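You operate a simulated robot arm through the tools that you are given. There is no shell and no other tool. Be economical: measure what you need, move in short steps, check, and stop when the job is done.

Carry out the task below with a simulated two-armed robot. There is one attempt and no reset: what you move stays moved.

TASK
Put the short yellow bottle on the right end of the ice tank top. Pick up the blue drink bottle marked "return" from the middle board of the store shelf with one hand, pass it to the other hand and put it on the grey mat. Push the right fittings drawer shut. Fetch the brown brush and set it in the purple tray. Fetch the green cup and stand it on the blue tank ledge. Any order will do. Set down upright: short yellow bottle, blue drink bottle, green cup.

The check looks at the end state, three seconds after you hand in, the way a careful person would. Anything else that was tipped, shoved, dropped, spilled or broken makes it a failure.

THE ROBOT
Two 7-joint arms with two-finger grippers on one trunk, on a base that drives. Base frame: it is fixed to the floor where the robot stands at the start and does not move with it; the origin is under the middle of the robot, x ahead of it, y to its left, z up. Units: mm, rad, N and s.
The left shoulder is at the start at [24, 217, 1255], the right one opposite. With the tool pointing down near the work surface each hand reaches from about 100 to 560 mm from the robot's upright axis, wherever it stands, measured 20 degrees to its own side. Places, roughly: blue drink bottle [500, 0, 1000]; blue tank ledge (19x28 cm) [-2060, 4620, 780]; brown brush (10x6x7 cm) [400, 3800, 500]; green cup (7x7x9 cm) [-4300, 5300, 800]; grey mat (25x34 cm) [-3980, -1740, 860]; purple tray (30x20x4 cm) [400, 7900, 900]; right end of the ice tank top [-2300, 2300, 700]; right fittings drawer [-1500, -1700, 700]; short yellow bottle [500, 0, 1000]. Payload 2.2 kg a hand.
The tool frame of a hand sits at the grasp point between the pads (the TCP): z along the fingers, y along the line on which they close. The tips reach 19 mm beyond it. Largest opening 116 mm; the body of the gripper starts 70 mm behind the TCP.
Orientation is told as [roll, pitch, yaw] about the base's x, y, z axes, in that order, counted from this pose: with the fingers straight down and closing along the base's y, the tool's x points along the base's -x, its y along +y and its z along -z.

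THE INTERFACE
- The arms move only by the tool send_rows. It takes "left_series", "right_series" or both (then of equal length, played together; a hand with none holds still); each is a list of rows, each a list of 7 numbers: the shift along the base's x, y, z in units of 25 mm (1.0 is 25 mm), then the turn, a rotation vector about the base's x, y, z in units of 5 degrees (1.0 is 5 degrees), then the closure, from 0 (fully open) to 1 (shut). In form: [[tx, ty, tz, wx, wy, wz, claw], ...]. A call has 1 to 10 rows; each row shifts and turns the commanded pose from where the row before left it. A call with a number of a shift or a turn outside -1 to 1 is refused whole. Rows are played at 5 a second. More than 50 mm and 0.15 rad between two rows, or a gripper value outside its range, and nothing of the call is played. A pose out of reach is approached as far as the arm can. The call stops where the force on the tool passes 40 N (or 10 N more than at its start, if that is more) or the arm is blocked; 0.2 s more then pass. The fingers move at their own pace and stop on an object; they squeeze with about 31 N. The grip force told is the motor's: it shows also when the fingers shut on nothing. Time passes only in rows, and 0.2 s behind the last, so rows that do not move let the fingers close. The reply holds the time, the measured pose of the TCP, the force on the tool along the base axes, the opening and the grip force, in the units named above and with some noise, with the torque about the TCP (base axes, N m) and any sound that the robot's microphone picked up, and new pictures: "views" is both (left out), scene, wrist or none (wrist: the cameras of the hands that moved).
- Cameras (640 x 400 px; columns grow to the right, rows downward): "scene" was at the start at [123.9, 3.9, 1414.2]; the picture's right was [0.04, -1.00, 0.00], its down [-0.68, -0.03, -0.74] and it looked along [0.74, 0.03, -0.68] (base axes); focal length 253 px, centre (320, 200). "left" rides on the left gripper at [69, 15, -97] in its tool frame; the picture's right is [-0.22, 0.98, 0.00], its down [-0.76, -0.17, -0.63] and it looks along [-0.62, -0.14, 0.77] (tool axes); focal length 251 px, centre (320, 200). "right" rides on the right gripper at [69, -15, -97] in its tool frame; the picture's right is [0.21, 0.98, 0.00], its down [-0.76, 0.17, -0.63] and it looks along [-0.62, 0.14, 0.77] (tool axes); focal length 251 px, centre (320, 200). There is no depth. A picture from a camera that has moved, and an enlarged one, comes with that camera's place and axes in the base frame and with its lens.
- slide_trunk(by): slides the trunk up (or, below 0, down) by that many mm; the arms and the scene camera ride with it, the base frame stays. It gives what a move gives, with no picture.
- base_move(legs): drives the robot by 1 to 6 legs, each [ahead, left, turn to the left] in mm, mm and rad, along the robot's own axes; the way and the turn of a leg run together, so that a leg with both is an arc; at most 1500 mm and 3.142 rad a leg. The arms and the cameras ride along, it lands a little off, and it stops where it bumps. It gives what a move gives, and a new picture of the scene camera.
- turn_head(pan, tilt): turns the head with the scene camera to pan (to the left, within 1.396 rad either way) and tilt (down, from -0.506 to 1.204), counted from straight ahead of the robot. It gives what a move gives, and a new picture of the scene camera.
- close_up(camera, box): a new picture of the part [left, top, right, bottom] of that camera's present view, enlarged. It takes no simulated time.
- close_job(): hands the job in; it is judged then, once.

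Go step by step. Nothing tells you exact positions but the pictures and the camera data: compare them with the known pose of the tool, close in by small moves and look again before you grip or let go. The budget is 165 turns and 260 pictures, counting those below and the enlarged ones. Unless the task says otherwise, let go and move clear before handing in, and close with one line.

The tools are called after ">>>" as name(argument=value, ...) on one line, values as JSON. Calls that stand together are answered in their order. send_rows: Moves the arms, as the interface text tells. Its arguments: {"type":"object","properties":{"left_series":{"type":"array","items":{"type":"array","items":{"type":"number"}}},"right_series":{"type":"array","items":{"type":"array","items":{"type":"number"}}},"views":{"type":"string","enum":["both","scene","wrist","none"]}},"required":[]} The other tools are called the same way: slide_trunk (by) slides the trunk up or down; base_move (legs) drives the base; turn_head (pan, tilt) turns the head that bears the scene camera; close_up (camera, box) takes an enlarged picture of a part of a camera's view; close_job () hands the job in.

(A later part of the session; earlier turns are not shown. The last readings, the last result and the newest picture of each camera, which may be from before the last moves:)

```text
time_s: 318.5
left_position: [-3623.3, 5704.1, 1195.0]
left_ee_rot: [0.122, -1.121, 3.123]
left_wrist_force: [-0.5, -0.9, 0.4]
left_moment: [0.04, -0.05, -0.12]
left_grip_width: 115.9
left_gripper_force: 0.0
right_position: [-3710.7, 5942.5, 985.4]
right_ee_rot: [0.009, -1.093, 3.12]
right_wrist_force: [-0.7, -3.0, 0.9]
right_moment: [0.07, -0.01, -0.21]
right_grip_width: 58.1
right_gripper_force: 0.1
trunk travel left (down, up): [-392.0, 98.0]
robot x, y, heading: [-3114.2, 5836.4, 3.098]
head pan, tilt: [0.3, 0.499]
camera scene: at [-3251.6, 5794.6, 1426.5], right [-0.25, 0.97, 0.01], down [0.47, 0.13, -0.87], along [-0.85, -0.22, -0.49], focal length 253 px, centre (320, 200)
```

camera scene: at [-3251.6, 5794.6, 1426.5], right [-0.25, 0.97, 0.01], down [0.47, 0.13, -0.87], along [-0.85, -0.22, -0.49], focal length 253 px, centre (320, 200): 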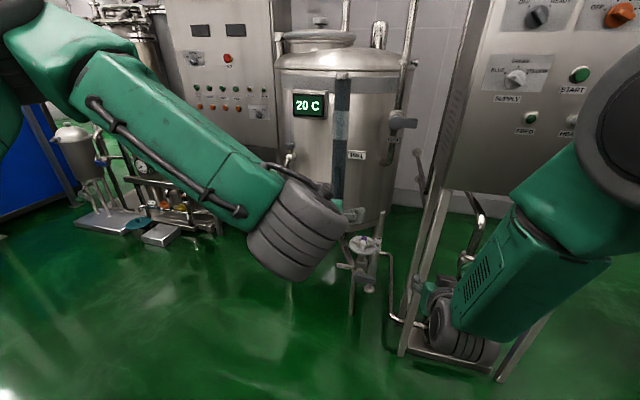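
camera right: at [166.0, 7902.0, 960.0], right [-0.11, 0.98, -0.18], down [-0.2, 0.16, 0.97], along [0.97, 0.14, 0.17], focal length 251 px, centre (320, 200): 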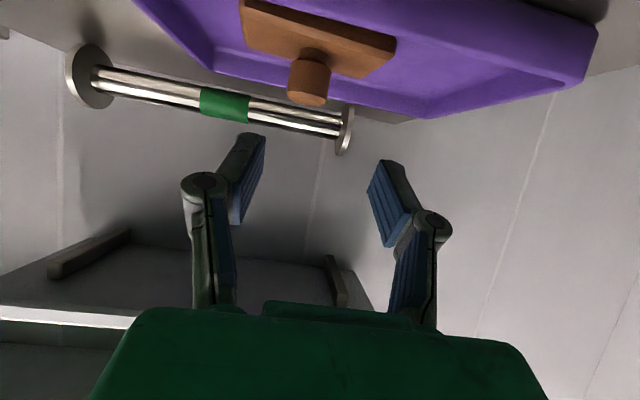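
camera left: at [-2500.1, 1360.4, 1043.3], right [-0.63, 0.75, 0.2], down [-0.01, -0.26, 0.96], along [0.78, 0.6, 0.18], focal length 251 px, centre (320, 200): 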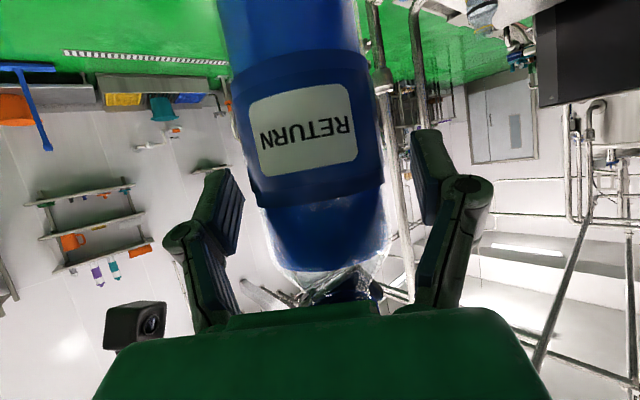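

I shift diagonally toward the cup's side and look with the left hand out of the sight line.

>>> base_move(legs=[[180, 330, 0.043]])

>>> turn_head(pan=0.0, tilt=0.6)

```text
time_s: 320.9
left_position: [-3808.5, 5438.0, 1198.8]
left_ee_rot: [0.249, -1.118, 3.048]
left_wrist_force: [0.5, 2.1, -0.2]
left_moment: [-0.08, 0.01, 0.17]
left_grip_width: 116.4
left_gripper_force: 0.0
right_position: [-3908.7, 5664.4, 975.5]
right_ee_rot: [0.12, -1.087, 3.061]
right_wrist_force: [-1.6, 2.5, -1.2]
right_moment: [-0.08, -0.03, 0.2]
right_grip_width: 58.2
right_gripper_force: 0.1
trunk travel left (down, up): [-392.0, 98.0]
robot x, y, heading: [-3301.5, 5532.6, -3.137]
head pan, tilt: [0.3, 0.499]
camera scene: at [-3442.9, 5557.5, 1426.2], right [-0.3, 0.95, -0.04], down [0.46, 0.11, -0.88], along [-0.83, -0.28, -0.47], focal length 253 px, centre (320, 200)
```

scene: 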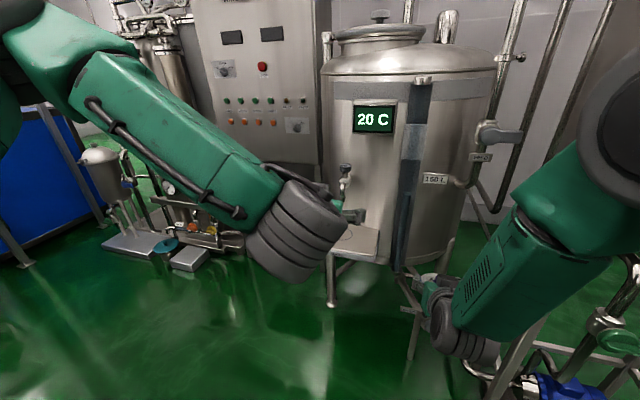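

```text
time_s: 321.7
left_position: [-3800.8, 5441.5, 1203.3]
left_ee_rot: [0.234, -1.128, 3.058]
left_wrist_force: [-0.1, 1.8, 0.6]
left_moment: [-0.09, -0.03, 0.1]
left_grip_width: 116.0
left_gripper_force: 0.0
right_position: [-3901.6, 5667.5, 982.8]
right_ee_rot: [0.103, -1.091, 3.071]
right_wrist_force: [0.5, 1.8, 0.2]
right_moment: [-0.09, 0.03, 0.15]
right_grip_width: 57.8
right_gripper_force: 0.0
trunk travel left (down, up): [-392.0, 98.0]
robot x, y, heading: [-3308.4, 5540.0, -3.138]
head pan, tilt: [0.0, 0.6]
camera scene: at [-3439.8, 5583.3, 1417.3], right [0.0, 1.0, -0.03], down [0.57, -0.02, -0.82], along [-0.82, -0.02, -0.57], focal length 253 px, centre (320, 200)
```

scene: 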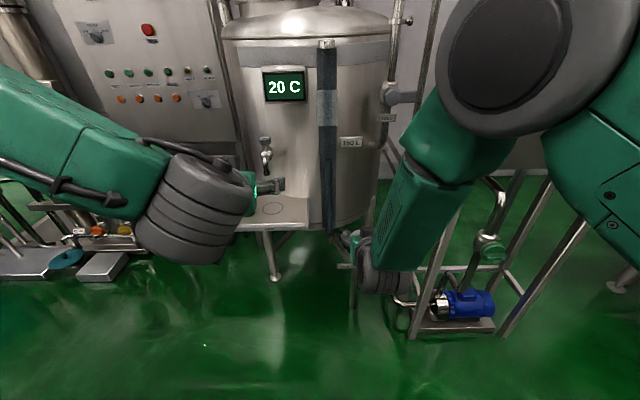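

I lower the trunk so the left hand comes to cup height (this also calms the sway), then use the left wrist camera.

>>> slide_trunk(by=-340)

>>> send_rows(right_series=[[0.6, 0, 0.6, 0, 0, 0, 0.5], [0.6, 0, 0.6, 0, 0, 0, 0.5], [0.6, 0, 0.6, 0, 0, 0, 0.5], [0, 0, 0.6, 0, 0, 0, 0.5], [0, 0, 0, 0, 0, 0, 0.5], [0, 0, 0, 0, 0, 0, 0.5], [0, 0, 0, 0, 0, 0, 0.5], [0, 0, 0, 0, 0, 0, 0.5]], views="scene")

>>> close_up(camera="left", box=[0, 0, 640, 400])

```text
time_s: 325.1
left_position: [-3800.3, 5414.6, 861.6]
left_ee_rot: [0.201, -1.127, 3.088]
left_wrist_force: [-0.3, 1.7, 0.5]
left_moment: [-0.1, -0.04, 0.14]
left_grip_width: 116.0
left_gripper_force: 0.1
right_position: [-3901.7, 5643.5, 643.4]
right_ee_rot: [0.076, -1.093, 3.097]
right_wrist_force: [0.9, 0.8, 0.0]
right_moment: [0.01, -0.03, 0.12]
right_grip_width: 57.9
right_gripper_force: 0.1
trunk travel left (down, up): [-52.0, 438.0]
robot x, y, heading: [-3305.2, 5538.5, -3.138]
head pan, tilt: [0.0, 0.6]
```

```text
time_s: 326.9
left_position: [-3801.4, 5383.3, 857.5]
left_ee_rot: [0.137, -1.127, -3.133]
left_wrist_force: [-0.2, -0.6, 0.9]
left_moment: [0.02, -0.02, -0.05]
left_grip_width: 116.1
left_gripper_force: 0.0
right_position: [-3856.8, 5625.1, 703.1]
right_ee_rot: [0.058, -1.078, 3.093]
right_wrist_force: [0.7, -1.3, 0.4]
right_moment: [0.04, -0.03, -0.08]
right_grip_width: 58.0
right_gripper_force: 0.0
trunk travel left (down, up): [-52.0, 438.0]
robot x, y, heading: [-3308.9, 5526.5, -3.134]
head pan, tilt: [0.0, 0.6]
camera scene: at [-3437.9, 5518.5, 1078.0], right [-0.01, 1.0, 0.01], down [0.57, 0.01, -0.82], along [-0.82, 0.0, -0.57], focal length 253 px, centre (320, 200)
```

scene: 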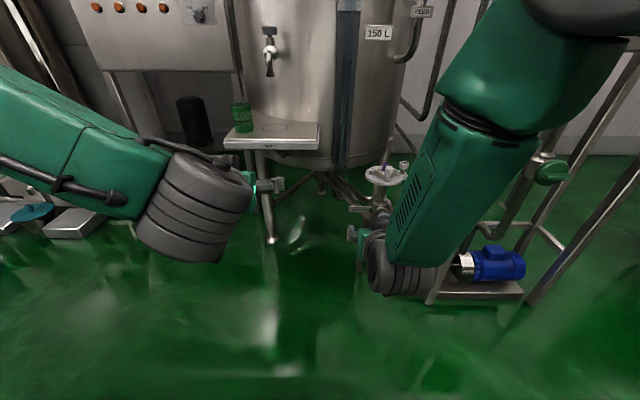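

```text
1.00 times, centred on (320, 200) of left (not enlarged: the box is as wide or as high as the picture)
camera zoom: at [-3684.0, 5380.1, 836.3], right [0.04, -0.97, 0.25], down [0.22, 0.25, 0.94], along [-0.98, 0.02, 0.22], focal length 251 px, centre (320, 200)
```

zoom: 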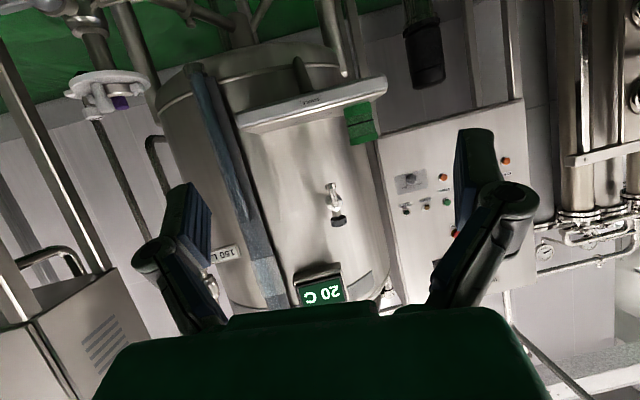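

The cup triangulates to (-4287, 5255, 818), with its ledge at z≈773. I level and line up the left hand, then drive closer.

>>> send_rows(left_series=[[0, -0.85, -0.15, 0.11, 0, -0.23, 0.1], [0, -0.85, -0.15, 0.11, 0, -0.23, 0.1], [0, -0.85, -0.15, 0.11, 0, -0.23, 0.1], [0, -0.85, -0.15, 0.11, 0, -0.23, 0.1], [0, -0.85, -0.15, 0.11, 0, -0.23, 0.1], [0, -0.85, -0.15, 0.11, 0, -0.23, 0.1]], views="none")

>>> base_move(legs=[[240, 0, -0.007]])

>>> send_rows(left_series=[[0, 0, 0, 0, 0, 0, 0.1], [0, 0, 0, 0, 0, 0, 0.1], [0, 0, 0, 0, 0, 0, 0.1], [0, 0, 0, 0, 0, 0, 0.1], [0, 0, 0, 0, 0, 0, 0.1]], views="wrist")

```text
time_s: 328.2
left_position: [-3800.1, 5264.7, 835.1]
left_ee_rot: [0.022, -1.127, 3.131]
left_wrist_force: [0.1, 0.7, 0.8]
left_moment: [0.02, -0.02, -0.01]
left_grip_width: 104.4
left_gripper_force: 0.0
right_position: [-3857.4, 5634.5, 706.0]
right_ee_rot: [0.077, -1.082, 3.078]
right_wrist_force: [-0.1, 0.7, -0.3]
right_moment: [-0.02, -0.04, 0.0]
right_grip_width: 57.8
right_gripper_force: 0.0
trunk travel left (down, up): [-52.0, 438.0]
robot x, y, heading: [-3304.9, 5530.4, -3.137]
head pan, tilt: [0.0, 0.6]
```

```text
time_s: 330.0
left_position: [-4039.4, 5266.8, 834.6]
left_ee_rot: [0.018, -1.127, 3.13]
left_wrist_force: [0.2, -1.0, 0.1]
left_moment: [0.0, -0.02, -0.03]
left_grip_width: 104.4
left_gripper_force: 0.1
right_position: [-4094.8, 5634.8, 707.3]
right_ee_rot: [0.074, -1.087, 3.073]
right_wrist_force: [0.3, -0.5, -0.1]
right_moment: [-0.01, -0.02, 0.02]
right_grip_width: 58.2
right_gripper_force: 0.0
trunk travel left (down, up): [-52.0, 438.0]
robot x, y, heading: [-3540.8, 5529.7, 3.139]
head pan, tilt: [0.0, 0.6]
camera scene: at [-3675.0, 5526.0, 1077.9], right [0.0, 1.0, 0.0], down [0.57, 0.0, -0.82], along [-0.82, 0.0, -0.57], focal length 253 px, centre (320, 200)
```

scene: 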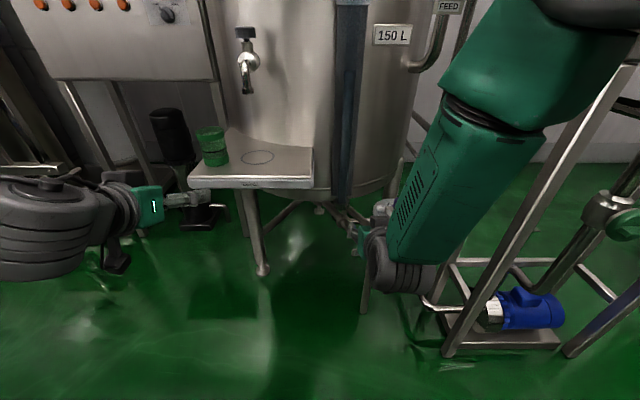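

```text
time_s: 331.2
left_position: [-4035.8, 5270.5, 835.5]
left_ee_rot: [0.027, -1.128, 3.119]
left_wrist_force: [0.0, -0.7, 0.8]
left_moment: [-0.01, -0.01, 0.01]
left_grip_width: 104.2
left_gripper_force: 0.0
right_position: [-4092.9, 5638.2, 709.4]
right_ee_rot: [0.086, -1.089, 3.057]
right_wrist_force: [0.0, -0.7, 0.8]
right_moment: [-0.03, -0.01, 0.01]
right_grip_width: 58.0
right_gripper_force: 0.2
trunk travel left (down, up): [-52.0, 438.0]
robot x, y, heading: [-3542.3, 5533.2, 3.139]
head pan, tilt: [0.0, 0.6]
camera left: at [-3921.6, 5254.0, 814.7], right [-0.09, -0.97, 0.21], down [0.25, 0.18, 0.95], along [-0.96, 0.14, 0.23], focal length 251 px, centre (320, 200)
```

left: 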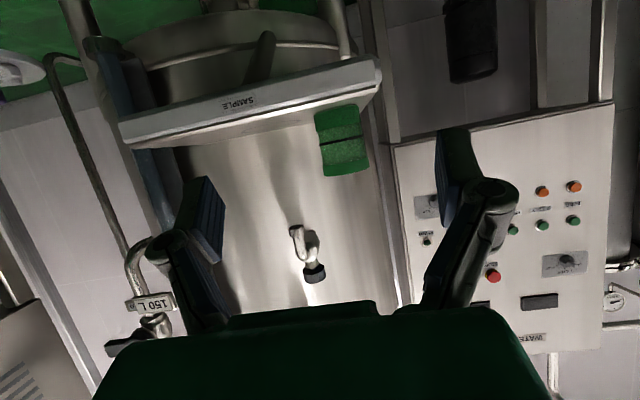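

The cup is at about (-4272, 5257). I pull the right hand back from the pipework and drive 110 mm closer.

>>> send_rows(right_series=[[0.8, 0, 0.2, 0, 0, 0, 0.5], [0.8, 0, 0.2, 0, 0, 0, 0.5], [0.8, 0, 0.2, 0, 0, 0, 0.5], [0.8, 0, 0.2, 0, 0, 0, 0.5]], views="none")

>>> base_move(legs=[[110, 0, 0]])

>>> send_rows(left_series=[[0, -0.1, 0, 0, 0, 0, 0.1], [0, -0.1, 0, 0, 0, 0, 0.1], [0, 0, 0, 0, 0, 0, 0.1], [0, 0, 0, 0, 0, 0, 0.1]], views="wrist")

```text
time_s: 332.2
left_position: [-4036.8, 5270.7, 835.8]
left_ee_rot: [0.026, -1.13, 3.121]
left_wrist_force: [0.7, 1.5, 0.4]
left_moment: [-0.02, 0.0, 0.01]
left_grip_width: 104.5
left_gripper_force: 0.2
right_position: [-4015.3, 5645.7, 729.4]
right_ee_rot: [0.13, -1.076, 2.997]
right_wrist_force: [-0.1, -1.3, -0.3]
right_moment: [0.01, -0.01, 0.0]
right_grip_width: 57.6
right_gripper_force: 0.0
trunk travel left (down, up): [-52.0, 438.0]
robot x, y, heading: [-3539.8, 5528.1, 3.133]
head pan, tilt: [0.0, 0.6]
```

```text
time_s: 333.4
left_position: [-4147.2, 5270.1, 835.1]
left_ee_rot: [0.027, -1.13, 3.119]
left_wrist_force: [-0.6, 0.0, 0.9]
left_moment: [0.02, -0.03, 0.03]
left_grip_width: 104.2
left_gripper_force: 0.0
right_position: [-4126.1, 5645.0, 731.4]
right_ee_rot: [0.138, -1.084, 2.993]
right_wrist_force: [-1.1, -0.2, -0.5]
right_moment: [0.01, 0.02, -0.01]
right_grip_width: 57.8
right_gripper_force: 0.0
trunk travel left (down, up): [-52.0, 438.0]
robot x, y, heading: [-3651.4, 5530.9, 3.138]
head pan, tilt: [0.0, 0.6]
camera scene: at [-3784.4, 5529.0, 1077.9], right [0.0, 1.0, 0.0], down [0.57, 0.0, -0.82], along [-0.82, 0.0, -0.57], focal length 253 px, centre (320, 200)
```

scene: 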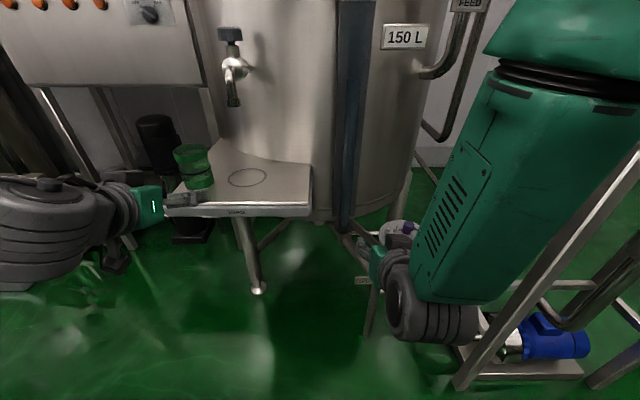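

```text
time_s: 334.4
left_position: [-4145.5, 5266.6, 838.3]
left_ee_rot: [0.028, -1.132, 3.116]
left_wrist_force: [-0.1, -0.4, 0.5]
left_moment: [-0.01, -0.01, 0.0]
left_grip_width: 104.4
left_gripper_force: 0.0
right_position: [-4124.2, 5646.9, 736.0]
right_ee_rot: [0.147, -1.088, 2.982]
right_wrist_force: [-0.4, -0.3, 0.1]
right_moment: [-0.02, -0.02, -0.02]
right_grip_width: 58.0
right_gripper_force: 0.1
trunk travel left (down, up): [-52.0, 438.0]
robot x, y, heading: [-3650.4, 5529.2, 3.139]
head pan, tilt: [0.0, 0.6]
camera left: at [-4029.6, 5250.2, 815.6], right [-0.09, -0.97, 0.21], down [0.25, 0.18, 0.95], along [-0.96, 0.14, 0.23], focal length 251 px, centre (320, 200)
```

left: 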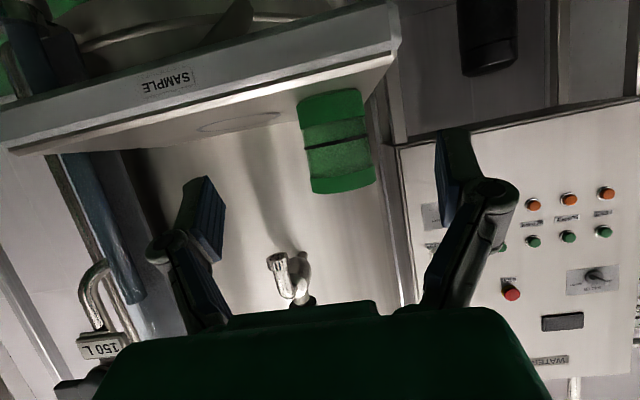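

Cup centre (-4275, 5258). I move in most of the way and check.

>>> send_rows(left_series=[[-0.9, -0.1, 0, 0, 0, 0, 0.1], [-0.9, -0.1, 0, 0, 0, 0, 0.1], [-0.9, -0.1, 0, 0, 0, 0, 0.1], [-0.9, -0.05, 0, 0, 0, 0, 0.1], [0, 0, 0, 0, 0, 0, 0.1]])

```text
time_s: 335.6
left_position: [-4235.7, 5257.9, 838.2]
left_ee_rot: [0.029, -1.131, 3.118]
left_wrist_force: [0.6, -0.3, 0.3]
left_moment: [-0.02, 0.01, -0.01]
left_grip_width: 104.3
left_gripper_force: 0.1
right_position: [-4124.7, 5646.6, 735.2]
right_ee_rot: [0.148, -1.088, 2.982]
right_wrist_force: [-0.9, 0.4, 0.5]
right_moment: [-0.03, -0.03, 0.0]
right_grip_width: 57.7
right_gripper_force: 0.0
trunk travel left (down, up): [-52.0, 438.0]
robot x, y, heading: [-3649.9, 5532.3, 3.134]
head pan, tilt: [0.0, 0.6]
camera scene: at [-3783.5, 5528.8, 1078.1], right [0.0, 1.0, 0.0], down [0.57, 0.0, -0.82], along [-0.82, 0.0, -0.57], focal length 253 px, centre (320, 200)
camera left: at [-4120.6, 5242.6, 815.1], right [-0.09, -0.97, 0.21], down [0.25, 0.18, 0.95], along [-0.96, 0.14, 0.23], focal length 251 px, centre (320, 200)
```

scene: 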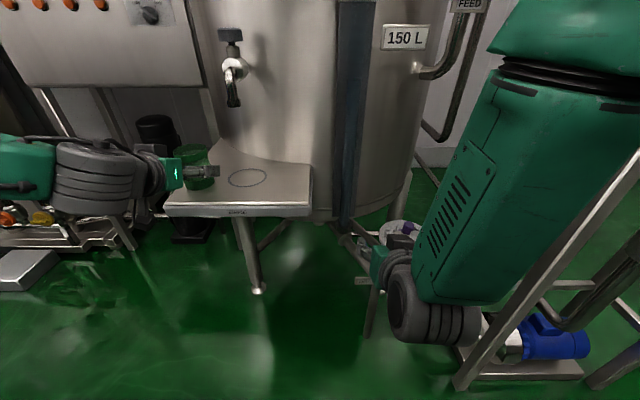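
left: 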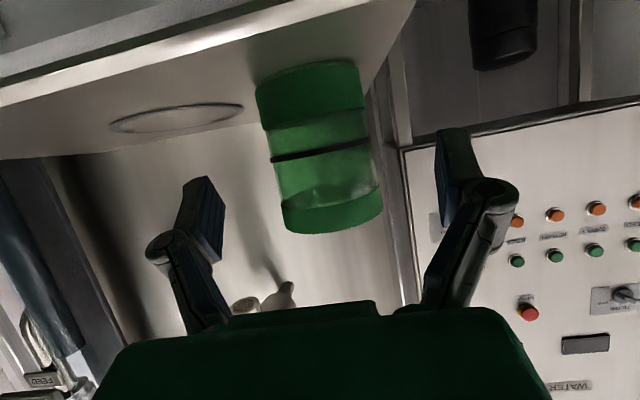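

The cup is ~43 mm further on and nearly centred. I advance and close gently.

>>> send_rows(left_series=[[-0.6, 0.1, 0, 0, 0, 0, 0.1], [-0.6, 0.1, 0, 0, 0, 0, 0.1], [-0.55, 0, 0, 0, 0, 0, 0.1], [0, 0, 0, 0, 0, 0, 0.15]], views="wrist")

```text
time_s: 336.6
left_position: [-4279.2, 5262.0, 836.8]
left_ee_rot: [0.03, -1.132, 3.117]
left_wrist_force: [-0.2, 0.0, 0.0]
left_moment: [0.02, -0.01, -0.02]
left_grip_width: 98.5
left_gripper_force: 0.0
right_position: [-4124.6, 5645.0, 735.1]
right_ee_rot: [0.146, -1.085, 2.983]
right_wrist_force: [-0.4, 0.1, 0.2]
right_moment: [0.0, 0.02, 0.02]
right_grip_width: 57.9
right_gripper_force: 0.1
trunk travel left (down, up): [-52.0, 438.0]
robot x, y, heading: [-3649.8, 5528.6, 3.132]
head pan, tilt: [0.0, 0.6]
camera left: at [-4163.6, 5247.0, 815.3], right [-0.09, -0.97, 0.21], down [0.25, 0.18, 0.95], along [-0.96, 0.14, 0.23], focal length 251 px, centre (320, 200)
```

left: 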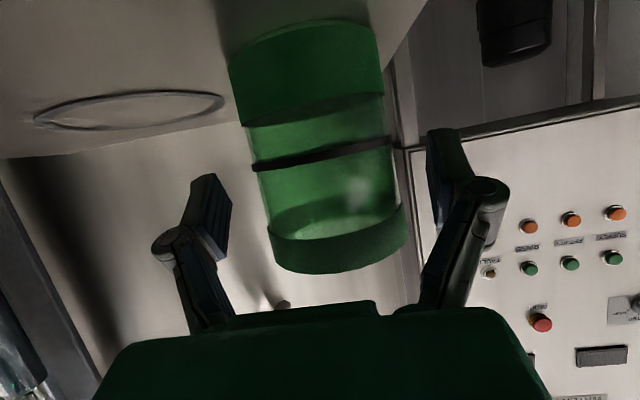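

Aligned. I close on the cup.

>>> send_rows(left_series=[[-0.1, 0, 0, 0, 0, 0, 0.25], [0, 0, 0, 0, 0, 0, 0.35], [0, 0, 0, 0, 0, 0, 0.8], [0, 0, 0, 0, 0, 0, 0.8]], views="wrist")

```text
time_s: 337.6
left_position: [-4280.5, 5261.7, 837.8]
left_ee_rot: [0.03, -1.134, 3.117]
left_wrist_force: [0.2, -0.7, 1.1]
left_moment: [0.02, 0.03, 0.01]
left_grip_width: 59.5
left_gripper_force: 31.2
right_position: [-4124.2, 5645.6, 734.3]
right_ee_rot: [0.149, -1.088, 2.984]
right_wrist_force: [-0.2, 0.4, -0.3]
right_moment: [0.01, 0.02, 0.02]
right_grip_width: 57.9
right_gripper_force: 0.1
trunk travel left (down, up): [-52.0, 438.0]
robot x, y, heading: [-3652.0, 5532.1, 3.138]
head pan, tilt: [0.0, 0.6]
camera left: at [-4165.6, 5246.7, 815.4], right [-0.09, -0.97, 0.21], down [0.25, 0.18, 0.95], along [-0.96, 0.14, 0.23], focal length 251 px, centre (320, 200)
```

left: 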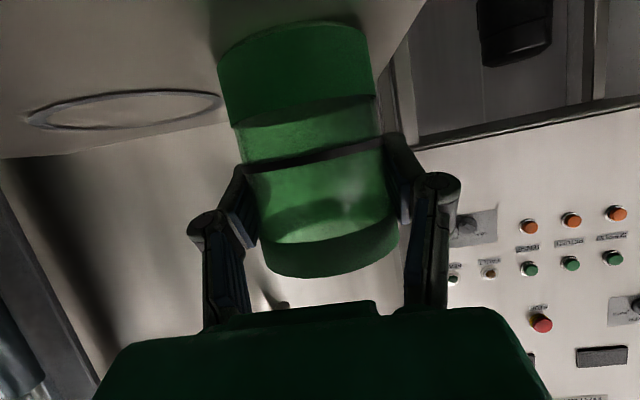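

Gripped (59.5 mm). I lift gently and then back straight away.

>>> send_rows(left_series=[[0, 0, 0.3, 0, 0, 0, 0.8], [0, 0, 0.4, 0, 0, 0, 0.8], [0, 0, 0.5, 0, 0, 0, 0.8], [0, 0, 0.5, 0, 0, 0, 0.8], [0, 0, 0.3, 0, 0, 0, 0.8]])

```text
time_s: 338.8
left_position: [-4281.7, 5262.2, 887.9]
left_ee_rot: [0.028, -1.133, 3.118]
left_wrist_force: [0.3, 0.6, 0.1]
left_moment: [0.0, 0.01, 0.0]
left_grip_width: 59.7
left_gripper_force: 31.4
right_position: [-4123.7, 5646.2, 733.6]
right_ee_rot: [0.149, -1.088, 2.983]
right_wrist_force: [-0.3, -0.2, -0.8]
right_moment: [0.02, 0.0, -0.02]
right_grip_width: 58.1
right_gripper_force: 0.1
trunk travel left (down, up): [-52.0, 438.0]
robot x, y, heading: [-3649.9, 5531.5, 3.14]
head pan, tilt: [0.0, 0.6]
camera scene: at [-3783.6, 5528.9, 1078.0], right [0.0, 1.0, 0.0], down [0.57, 0.0, -0.82], along [-0.82, 0.0, -0.57], focal length 253 px, centre (320, 200)
camera left: at [-4166.0, 5246.5, 866.7], right [-0.09, -0.97, 0.21], down [0.25, 0.18, 0.95], along [-0.96, 0.14, 0.23], focal length 251 px, centre (320, 200)
```

scene: 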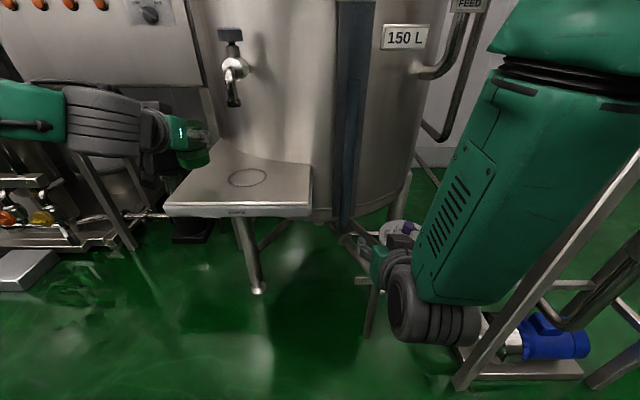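
left: 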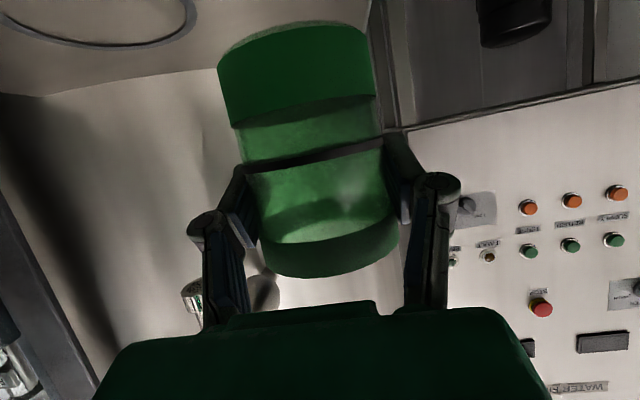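

The cup is held level. I retrace: back, strafe to the corridor line, then back out to the aisle.

>>> base_move(legs=[[-350, 0, 0]])

>>> send_rows(left_series=[[0.5, 0.5, 0, 0, 0, 0, 0.8], [0.5, 0.5, 0, 0, 0, 0, 0.8], [0.5, 0.5, 0, 0, 0, 0, 0.8], [0.5, 0.5, 0, 0, 0, 0, 0.8], [0.5, 0.5, 0, 0, 0, 0, 0.8], [0.5, 0.5, 0, 0, 0, 0, 0.8]], views="none")

>>> base_move(legs=[[0, -290, 0]])

```text
time_s: 341.1
left_position: [-3924.3, 5263.9, 889.2]
left_ee_rot: [0.029, -1.133, 3.112]
left_wrist_force: [-0.4, 0.0, -0.8]
left_moment: [0.0, 0.02, 0.0]
left_grip_width: 59.4
left_gripper_force: 31.4
right_position: [-3765.3, 5646.3, 734.8]
right_ee_rot: [0.147, -1.087, 2.98]
right_wrist_force: [0.2, 0.2, -0.2]
right_moment: [0.03, 0.0, 0.0]
right_grip_width: 57.9
right_gripper_force: 0.0
trunk travel left (down, up): [-52.0, 438.0]
robot x, y, heading: [-3291.1, 5526.7, 3.133]
head pan, tilt: [0.0, 0.6]
camera scene: at [-3425.9, 5527.1, 1078.1], right [0.01, 1.0, 0.0], down [0.57, 0.0, -0.82], along [-0.82, 0.01, -0.57], focal length 253 px, centre (320, 200)
```

scene: 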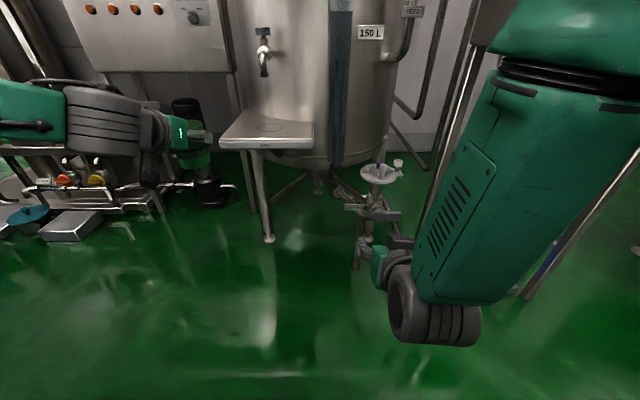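

```text
time_s: 342.5
left_position: [-3848.3, 5340.1, 891.2]
left_ee_rot: [0.035, -1.134, 3.108]
left_wrist_force: [0.2, 1.1, -0.4]
left_moment: [0.03, -0.02, 0.02]
left_grip_width: 59.3
left_gripper_force: 30.7
right_position: [-3766.2, 5646.4, 735.7]
right_ee_rot: [0.154, -1.09, 2.972]
right_wrist_force: [0.4, -0.7, -0.3]
right_moment: [0.0, -0.01, 0.01]
right_grip_width: 58.0
right_gripper_force: 0.1
trunk travel left (down, up): [-52.0, 438.0]
robot x, y, heading: [-3291.7, 5527.5, 3.132]
head pan, tilt: [0.0, 0.6]
```

```text
time_s: 344.5
left_position: [-3845.1, 5618.9, 890.5]
left_ee_rot: [0.011, -1.136, 3.136]
left_wrist_force: [-1.0, -1.0, -0.7]
left_moment: [0.03, 0.03, -0.07]
left_grip_width: 59.0
left_gripper_force: 30.9
right_position: [-3765.2, 5927.0, 738.7]
right_ee_rot: [0.131, -1.094, 3.005]
right_wrist_force: [-0.5, 0.5, -0.4]
right_moment: [-0.02, 0.04, 0.0]
right_grip_width: 58.2
right_gripper_force: 0.1
trunk travel left (down, up): [-52.0, 438.0]
robot x, y, heading: [-3293.8, 5818.2, -3.142]
head pan, tilt: [0.0, 0.6]
camera scene: at [-3425.1, 5806.7, 1078.0], right [0.0, 1.0, 0.01], down [0.57, 0.01, -0.82], along [-0.82, 0.01, -0.57], focal length 253 px, centre (320, 200)
```

scene: 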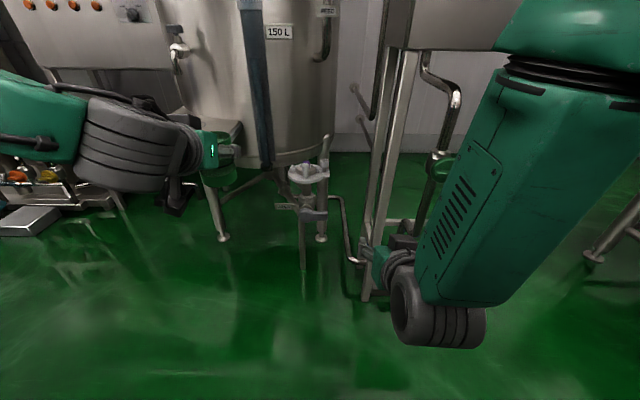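

>>> base_move(legs=[[-1200, 0, 0], [-1150, 0, 0]])

>>> base_move(legs=[[0, 1100, 0]])

>>> turn_head(pan=0.0, tilt=0.5)

```text
time_s: 356.0
left_position: [-1499.4, 5612.9, 892.7]
left_ee_rot: [0.041, -1.137, 3.108]
left_wrist_force: [0.7, 0.0, -1.0]
left_moment: [-0.01, -0.01, 0.03]
left_grip_width: 59.5
left_gripper_force: 30.6
right_position: [-1417.7, 5918.3, 738.0]
right_ee_rot: [0.158, -1.096, 2.98]
right_wrist_force: [-0.5, -0.5, -0.5]
right_moment: [0.0, -0.02, -0.01]
right_grip_width: 57.9
right_gripper_force: 0.1
trunk travel left (down, up): [-52.0, 438.0]
robot x, y, heading: [-949.5, 5801.5, 3.139]
head pan, tilt: [0.0, 0.6]
camera scene: at [-1080.1, 5799.9, 1078.1], right [0.0, 1.0, 0.0], down [0.57, 0.0, -0.82], along [-0.82, 0.0, -0.57], focal length 253 px, centre (320, 200)
```

scene: 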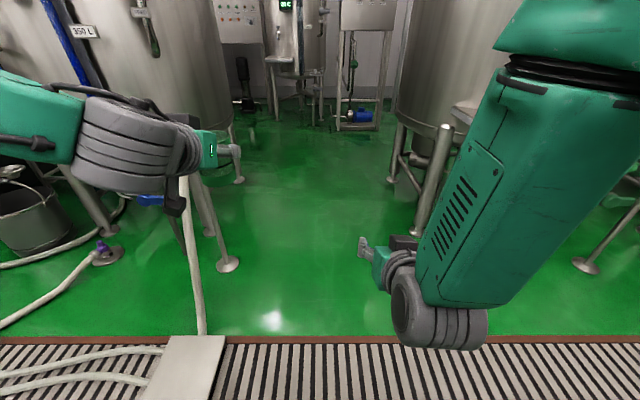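

```text
time_s: 361.7
left_position: [-1496.3, 4504.3, 896.4]
left_ee_rot: [0.051, -1.139, 3.102]
left_wrist_force: [-0.2, 0.1, -0.3]
left_moment: [0.0, 0.01, 0.02]
left_grip_width: 59.3
left_gripper_force: 31.4
right_position: [-1418.3, 4810.2, 738.3]
right_ee_rot: [0.167, -1.096, 2.977]
right_wrist_force: [-0.2, 1.0, -0.6]
right_moment: [0.03, -0.01, 0.0]
right_grip_width: 57.9
right_gripper_force: 0.1
trunk travel left (down, up): [-52.0, 438.0]
robot x, y, heading: [-948.7, 4695.3, -3.138]
head pan, tilt: [0.0, 0.6]
camera scene: at [-1081.1, 4693.7, 1078.1], right [0.0, 1.0, 0.0], down [0.57, 0.0, -0.82], along [-0.82, 0.0, -0.57], focal length 253 px, centre (320, 200)
```

scene: 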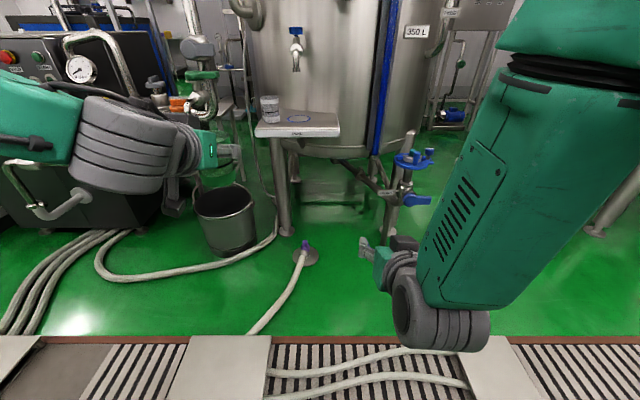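

```text
time_s: 362.4
left_position: [-1494.0, 4504.7, 897.1]
left_ee_rot: [0.05, -1.143, 3.105]
left_wrist_force: [0.1, 0.2, 0.0]
left_moment: [-0.01, 0.01, 0.06]
left_grip_width: 59.2
left_gripper_force: 31.1
right_position: [-1415.4, 4809.4, 739.6]
right_ee_rot: [0.164, -1.1, 2.977]
right_wrist_force: [-0.9, 0.8, 0.3]
right_moment: [-0.01, -0.01, 0.0]
right_grip_width: 58.1
right_gripper_force: 0.0
trunk travel left (down, up): [-52.0, 438.0]
robot x, y, heading: [-948.3, 4696.1, -3.141]
head pan, tilt: [0.0, 0.499]
camera scene: at [-1083.7, 4691.8, 1087.1], right [0.0, 1.0, 0.0], down [0.48, 0.0, -0.88], along [-0.88, 0.0, -0.48], focal length 253 px, centre (320, 200)
```

scene: 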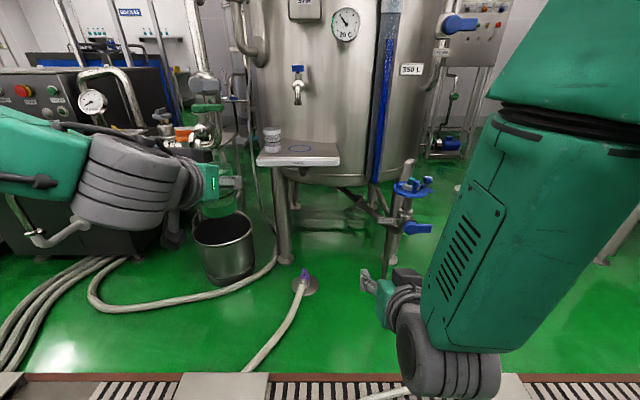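

The blue tank's ledge is in view with a grey jar and a blue ring mark on it. I zoom in to find a clear place.

>>> close_up(camera="scene", box=[240, 50, 380, 180])

```text
3.08 times, centred on (310, 115) of scene
camera zoom: at [-1083.7, 4691.8, 1087.1], right [0.0, 1.0, 0.0], down [0.48, 0.0, -0.88], along [-0.88, 0.0, -0.48], focal length 780 px, centre (351, 462)
```

zoom: 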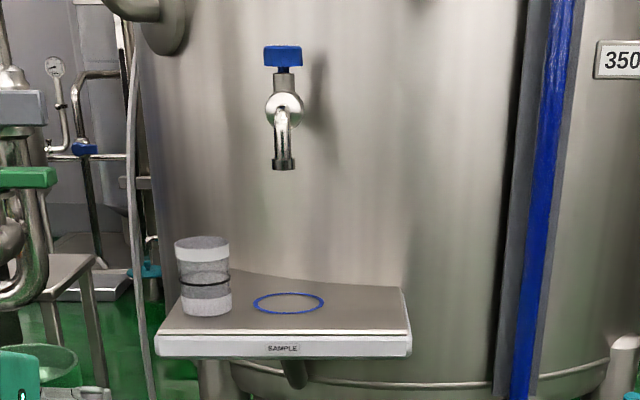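

The ledge spans y≈4465–4764, x≈-1963..-2150 with the jar at y≈4505, so the spot at y≈4665 is free. Hoses lie across the floor grate at x≈-1520, so I keep the base short of them. I turn the robot to put its left shoulder forward for reach.

>>> base_move(legs=[[0, 0, -0.45], [249, -51, 0]])

>>> turn_head(pan=0.35, tilt=0.9)

```text
time_s: 365.5
left_position: [-1725.4, 4906.5, 894.8]
left_ee_rot: [0.039, -1.138, 2.666]
left_wrist_force: [-0.5, 0.7, -1.0]
left_moment: [0.01, 0.01, 0.01]
left_grip_width: 59.2
left_gripper_force: 30.4
right_position: [-1521.7, 5148.0, 739.2]
right_ee_rot: [0.157, -1.101, 2.54]
right_wrist_force: [-0.1, 0.3, -0.8]
right_moment: [-0.01, -0.01, -0.01]
right_grip_width: 58.4
right_gripper_force: 0.0
trunk travel left (down, up): [-52.0, 438.0]
robot x, y, heading: [-1148.1, 4844.3, 2.696]
head pan, tilt: [0.0, 0.499]
camera scene: at [-1273.7, 4897.4, 1087.0], right [0.43, 0.9, 0.0], down [0.44, -0.2, -0.88], along [-0.79, 0.38, -0.48], focal length 253 px, centre (320, 200)
```

scene: 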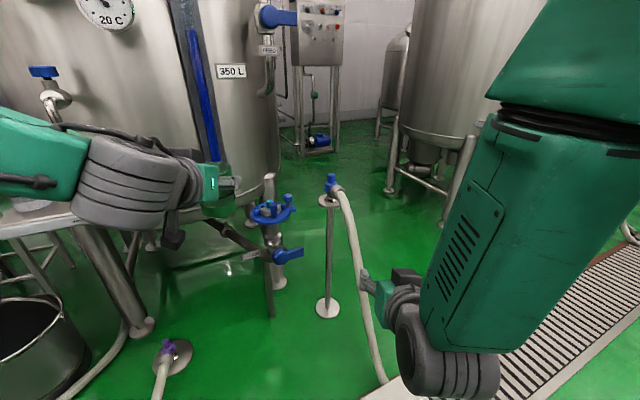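

```text
time_s: 366.4
left_position: [-1720.9, 4906.2, 897.5]
left_ee_rot: [0.047, -1.142, 2.662]
left_wrist_force: [1.0, 1.4, 0.3]
left_moment: [0.01, 0.02, 0.04]
left_grip_width: 59.1
left_gripper_force: 31.0
right_position: [-1519.4, 5148.8, 740.6]
right_ee_rot: [0.162, -1.102, 2.534]
right_wrist_force: [0.3, 0.0, -0.2]
right_moment: [-0.01, 0.02, -0.01]
right_grip_width: 58.0
right_gripper_force: 0.0
trunk travel left (down, up): [-52.0, 438.0]
robot x, y, heading: [-1149.5, 4844.1, 2.701]
head pan, tilt: [0.351, 0.901]
camera scene: at [-1265.2, 4866.7, 1053.3], right [0.09, 1.0, 0.0], down [0.78, -0.07, -0.62], along [-0.62, 0.06, -0.79], focal length 253 px, centre (320, 200)
```

scene: 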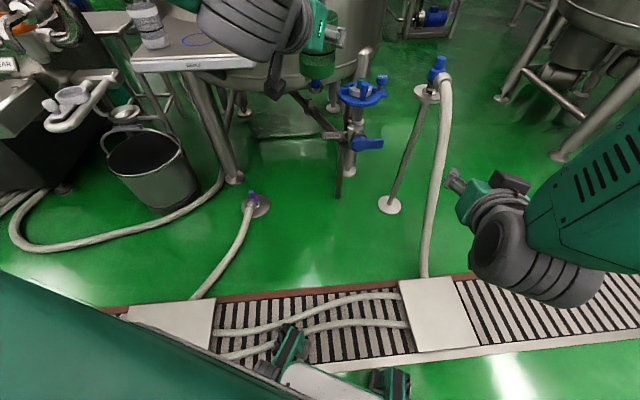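

The base front is just short of the hoses, so it stays here. I swing the left hand (cup level) in front of the ledge and look again with both cameras.

>>> send_rows(left_series=[[-0.4, -0.96, 0, 0, 0, 0.5, 0.8], [-0.4, -0.96, 0, 0, 0, 0.5, 0.8], [-0.4, -0.96, 0, 0, 0, 0.5, 0.8], [-0.4, -0.96, 0, 0, 0, 0.5, 0.8], [-0.4, -0.96, 0, 0, 0, 0.5, 0.8], [-0.4, -0.96, 0, 0, 0, 0.5, 0.8], [-0.4, -0.96, 0, 0, 0, 0.5, 0.8], [-0.4, -0.96, 0, 0, 0, 0.5, 0.8], [-0.4, -0.96, 0, 0, 0, 0.5, 0.8], [-0.4, -0.96, 0, 0, 0, 0.5, 0.8]])

```text
time_s: 368.6
left_position: [-1821.6, 4665.1, 898.2]
left_ee_rot: [0.046, -1.142, 3.098]
left_wrist_force: [0.5, -0.5, -0.9]
left_moment: [0.01, -0.01, 0.02]
left_grip_width: 59.3
left_gripper_force: 30.8
right_position: [-1518.7, 5149.7, 740.7]
right_ee_rot: [0.164, -1.1, 2.534]
right_wrist_force: [0.0, 0.0, 0.3]
right_moment: [-0.02, 0.02, -0.02]
right_grip_width: 58.1
right_gripper_force: 0.3
trunk travel left (down, up): [-52.0, 438.0]
robot x, y, heading: [-1148.9, 4849.1, 2.698]
head pan, tilt: [0.351, 0.901]
camera scene: at [-1265.2, 4865.3, 1053.3], right [0.09, 1.0, 0.0], down [0.78, -0.07, -0.62], along [-0.62, 0.06, -0.79], focal length 253 px, centre (320, 200)
camera left: at [-1707.1, 4649.1, 874.1], right [-0.09, -0.97, 0.21], down [0.26, 0.18, 0.95], along [-0.96, 0.14, 0.24], focal length 251 px, centre (320, 200)
```

scene: 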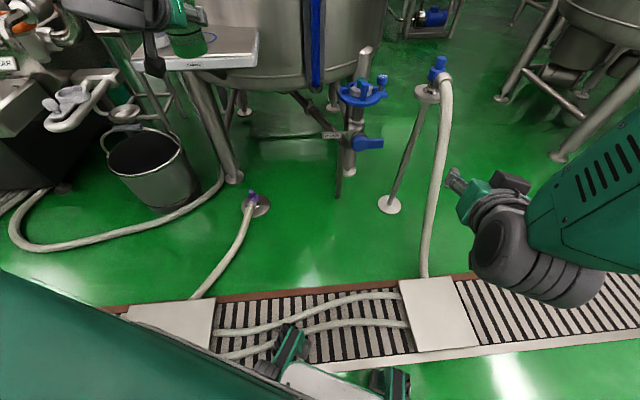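
left: 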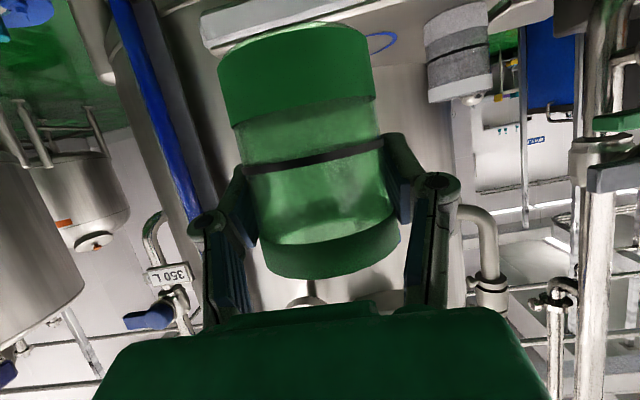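

The ledge's front edge is at x≈-1950 and its right end at y≈4760. The cup's path at y=4665 is clear of the jar, so I advance over the ledge.

>>> send_rows(left_series=[[-0.8, 0, 0, 0, 0, 0, 0.8], [-0.8, 0, 0, 0, 0, 0, 0.8], [-0.8, 0, 0, 0, 0, 0, 0.8], [-0.8, 0, 0, 0, 0, 0, 0.8], [-0.8, 0, 0, 0, 0, 0, 0.8], [-0.8, 0, 0, 0, 0, 0, 0.8], [-0.8, 0, 0, 0, 0, 0, 0.8], [-0.8, 0, 0, 0, 0, 0, 0.8], [-0.8, 0, 0, 0, 0, 0, 0.8], [-0.6, 0, 0, 0, 0, 0, 0.8]])

>>> turn_head(pan=0.65, tilt=0.5)

>>> close_up(camera="scene", box=[180, 60, 420, 240])

```text
time_s: 370.8
left_position: [-2016.5, 4667.3, 898.7]
left_ee_rot: [0.05, -1.143, 3.097]
left_wrist_force: [0.4, 0.1, -0.3]
left_moment: [-0.02, 0.0, -0.01]
left_grip_width: 59.1
left_gripper_force: 31.1
right_position: [-1520.1, 5148.3, 740.8]
right_ee_rot: [0.164, -1.101, 2.532]
right_wrist_force: [-0.1, 0.1, -0.1]
right_moment: [-0.02, 0.02, 0.0]
right_grip_width: 58.0
right_gripper_force: 0.0
trunk travel left (down, up): [-52.0, 438.0]
robot x, y, heading: [-1149.1, 4845.9, 2.697]
head pan, tilt: [0.351, 0.901]
camera scene: at [-1266.0, 4866.2, 1053.2], right [0.09, 1.0, 0.0], down [0.78, -0.07, -0.62], along [-0.61, 0.06, -0.79], focal length 253 px, centre (320, 200)
camera left: at [-1901.9, 4650.1, 873.6], right [-0.09, -0.97, 0.22], down [0.26, 0.19, 0.95], along [-0.96, 0.14, 0.24], focal length 251 px, centre (320, 200)
```

scene: 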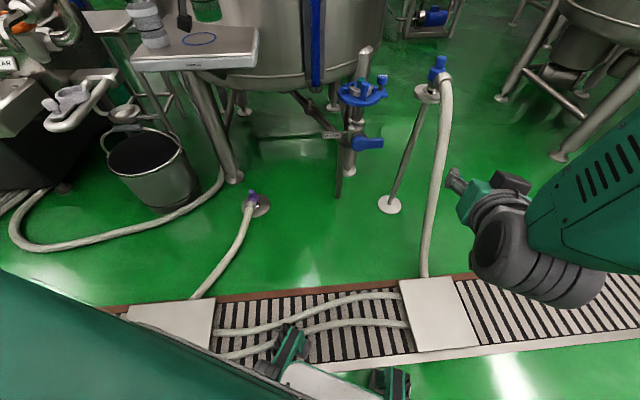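
left: 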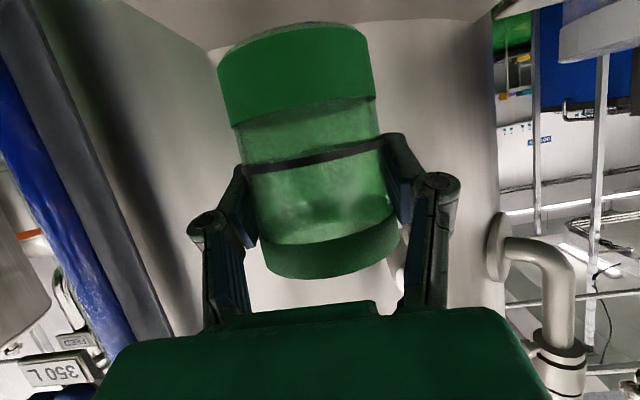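

```text
time_s: 371.6
left_position: [-2015.3, 4667.1, 896.4]
left_ee_rot: [0.048, -1.143, 3.096]
left_wrist_force: [0.3, 0.2, -1.0]
left_moment: [0.0, 0.01, -0.02]
left_grip_width: 58.9
left_gripper_force: 30.8
right_position: [-1517.7, 5148.3, 741.6]
right_ee_rot: [0.164, -1.103, 2.532]
right_wrist_force: [0.1, 0.1, 0.2]
right_moment: [-0.02, -0.02, 0.03]
right_grip_width: 57.8
right_gripper_force: 0.1
trunk travel left (down, up): [-52.0, 438.0]
robot x, y, heading: [-1148.9, 4845.5, 2.699]
head pan, tilt: [0.649, 0.499]
camera scene: at [-1279.9, 4840.6, 1086.9], right [-0.2, 0.98, 0.0], down [0.47, 0.1, -0.88], along [-0.86, -0.18, -0.48], focal length 253 px, centre (320, 200)
```

scene: 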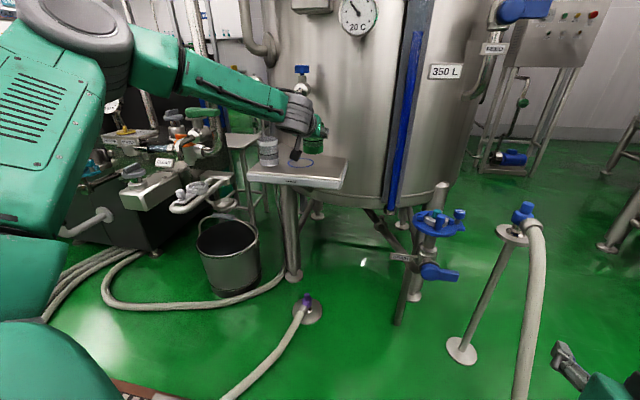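

```text
2.22 times, centred on (300, 150) of scene
camera zoom: at [-1279.9, 4840.6, 1086.9], right [-0.2, 0.98, 0.0], down [0.47, 0.1, -0.88], along [-0.86, -0.18, -0.48], focal length 563 px, centre (364, 311)
```

zoom: 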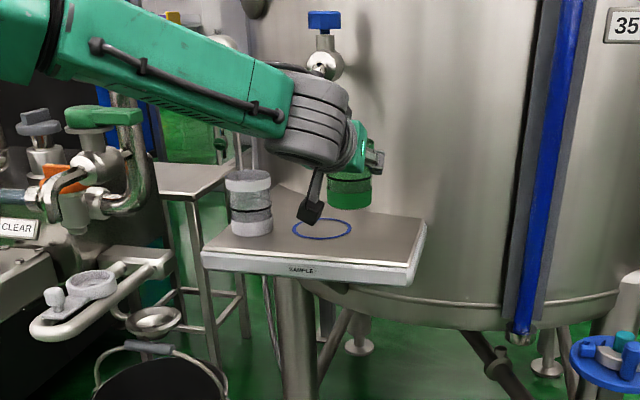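

The cup hangs over the free part of the ledge, well inside its edges. I lower it, first most of the way and then in small steps.

>>> send_rows(left_series=[[0, 0, -0.4, 0, 0, 0, 0.8], [0, 0, -0.4, 0, 0, 0, 0.8], [0, 0, -0.4, 0, 0, 0, 0.8], [0, 0, -0.4, 0, 0, 0, 0.8], [0, 0, 0, 0, 0, 0, 0.8]], views="none")

>>> close_up(camera="scene", box=[240, 90, 380, 200])

```text
time_s: 372.9
left_position: [-2017.3, 4666.3, 856.7]
left_ee_rot: [0.048, -1.142, 3.096]
left_wrist_force: [-0.1, -0.3, -0.2]
left_moment: [0.0, 0.0, 0.01]
left_grip_width: 59.3
left_gripper_force: 31.2
right_position: [-1518.5, 5149.7, 741.6]
right_ee_rot: [0.163, -1.102, 2.531]
right_wrist_force: [-0.7, 0.2, -0.8]
right_moment: [-0.03, -0.01, 0.01]
right_grip_width: 58.1
right_gripper_force: 0.1
trunk travel left (down, up): [-52.0, 438.0]
robot x, y, heading: [-1151.3, 4844.2, 2.7]
head pan, tilt: [0.649, 0.499]
```

```text
3.64 times, centred on (310, 145) of scene
camera zoom: at [-1279.9, 4840.5, 1087.0], right [-0.2, 0.98, 0.0], down [0.47, 0.1, -0.88], along [-0.86, -0.18, -0.48], focal length 921 px, centre (356, 400)
```

zoom: 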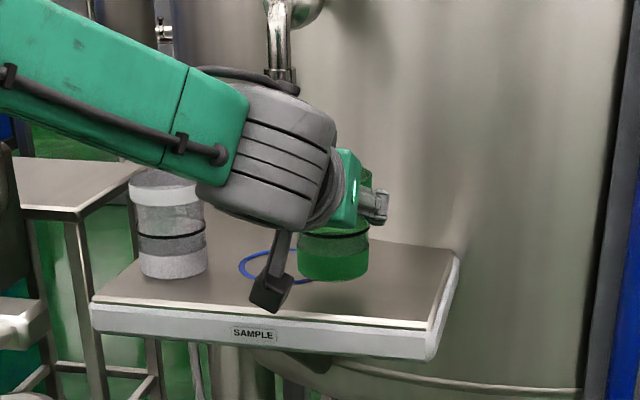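

>>> send_rows(left_series=[[0, 0, -0.2, 0, 0, 0, 0.8], [0, 0, -0.15, 0, 0, 0, 0.8], [0, 0, 0, 0, 0, 0, 0.8]], views="none")

>>> send_rows(left_series=[[0, 0, -0.12, 0, 0, 0, 0.8], [0, 0, 0, 0, 0, 0, 0.8]], views="none")

>>> send_rows(left_series=[[0, 0, -0.12, 0, 0, 0, 0.8], [0, 0, 0, 0, 0, 0, 0.8]], views="none")

```text
time_s: 373.6
left_position: [-2014.9, 4666.9, 848.8]
left_ee_rot: [0.046, -1.144, 3.098]
left_wrist_force: [-0.6, 0.8, 0.6]
left_moment: [0.0, 0.03, -0.01]
left_grip_width: 58.8
left_gripper_force: 31.0
right_position: [-1519.3, 5148.9, 740.8]
right_ee_rot: [0.164, -1.1, 2.533]
right_wrist_force: [0.3, -0.7, -0.3]
right_moment: [-0.01, -0.03, -0.02]
right_grip_width: 57.8
right_gripper_force: 0.1
trunk travel left (down, up): [-52.0, 438.0]
robot x, y, heading: [-1149.9, 4841.6, 2.695]
head pan, tilt: [0.649, 0.499]
```

```text
time_s: 374.2
left_position: [-2016.9, 4667.2, 844.8]
left_ee_rot: [0.05, -1.143, 3.097]
left_wrist_force: [0.1, -0.4, 0.3]
left_moment: [-0.01, 0.02, 0.01]
left_grip_width: 59.1
left_gripper_force: 30.6
right_position: [-1518.4, 5149.0, 740.9]
right_ee_rot: [0.164, -1.1, 2.533]
right_wrist_force: [0.1, -0.2, -1.4]
right_moment: [0.0, 0.0, -0.02]
right_grip_width: 57.9
right_gripper_force: 0.1
trunk travel left (down, up): [-52.0, 438.0]
robot x, y, heading: [-1149.0, 4843.6, 2.7]
head pan, tilt: [0.649, 0.499]
```

```text
time_s: 374.9
left_position: [-2016.9, 4666.1, 842.0]
left_ee_rot: [0.048, -1.144, 3.096]
left_wrist_force: [0.1, -0.4, -0.6]
left_moment: [0.04, 0.0, -0.02]
left_grip_width: 59.2
left_gripper_force: 31.0
right_position: [-1517.9, 5148.8, 741.2]
right_ee_rot: [0.163, -1.102, 2.532]
right_wrist_force: [-0.1, -0.8, 0.0]
right_moment: [0.03, -0.01, -0.02]
right_grip_width: 57.9
right_gripper_force: 0.0
trunk travel left (down, up): [-52.0, 438.0]
robot x, y, heading: [-1149.4, 4843.1, 2.705]
head pan, tilt: [0.649, 0.499]
```

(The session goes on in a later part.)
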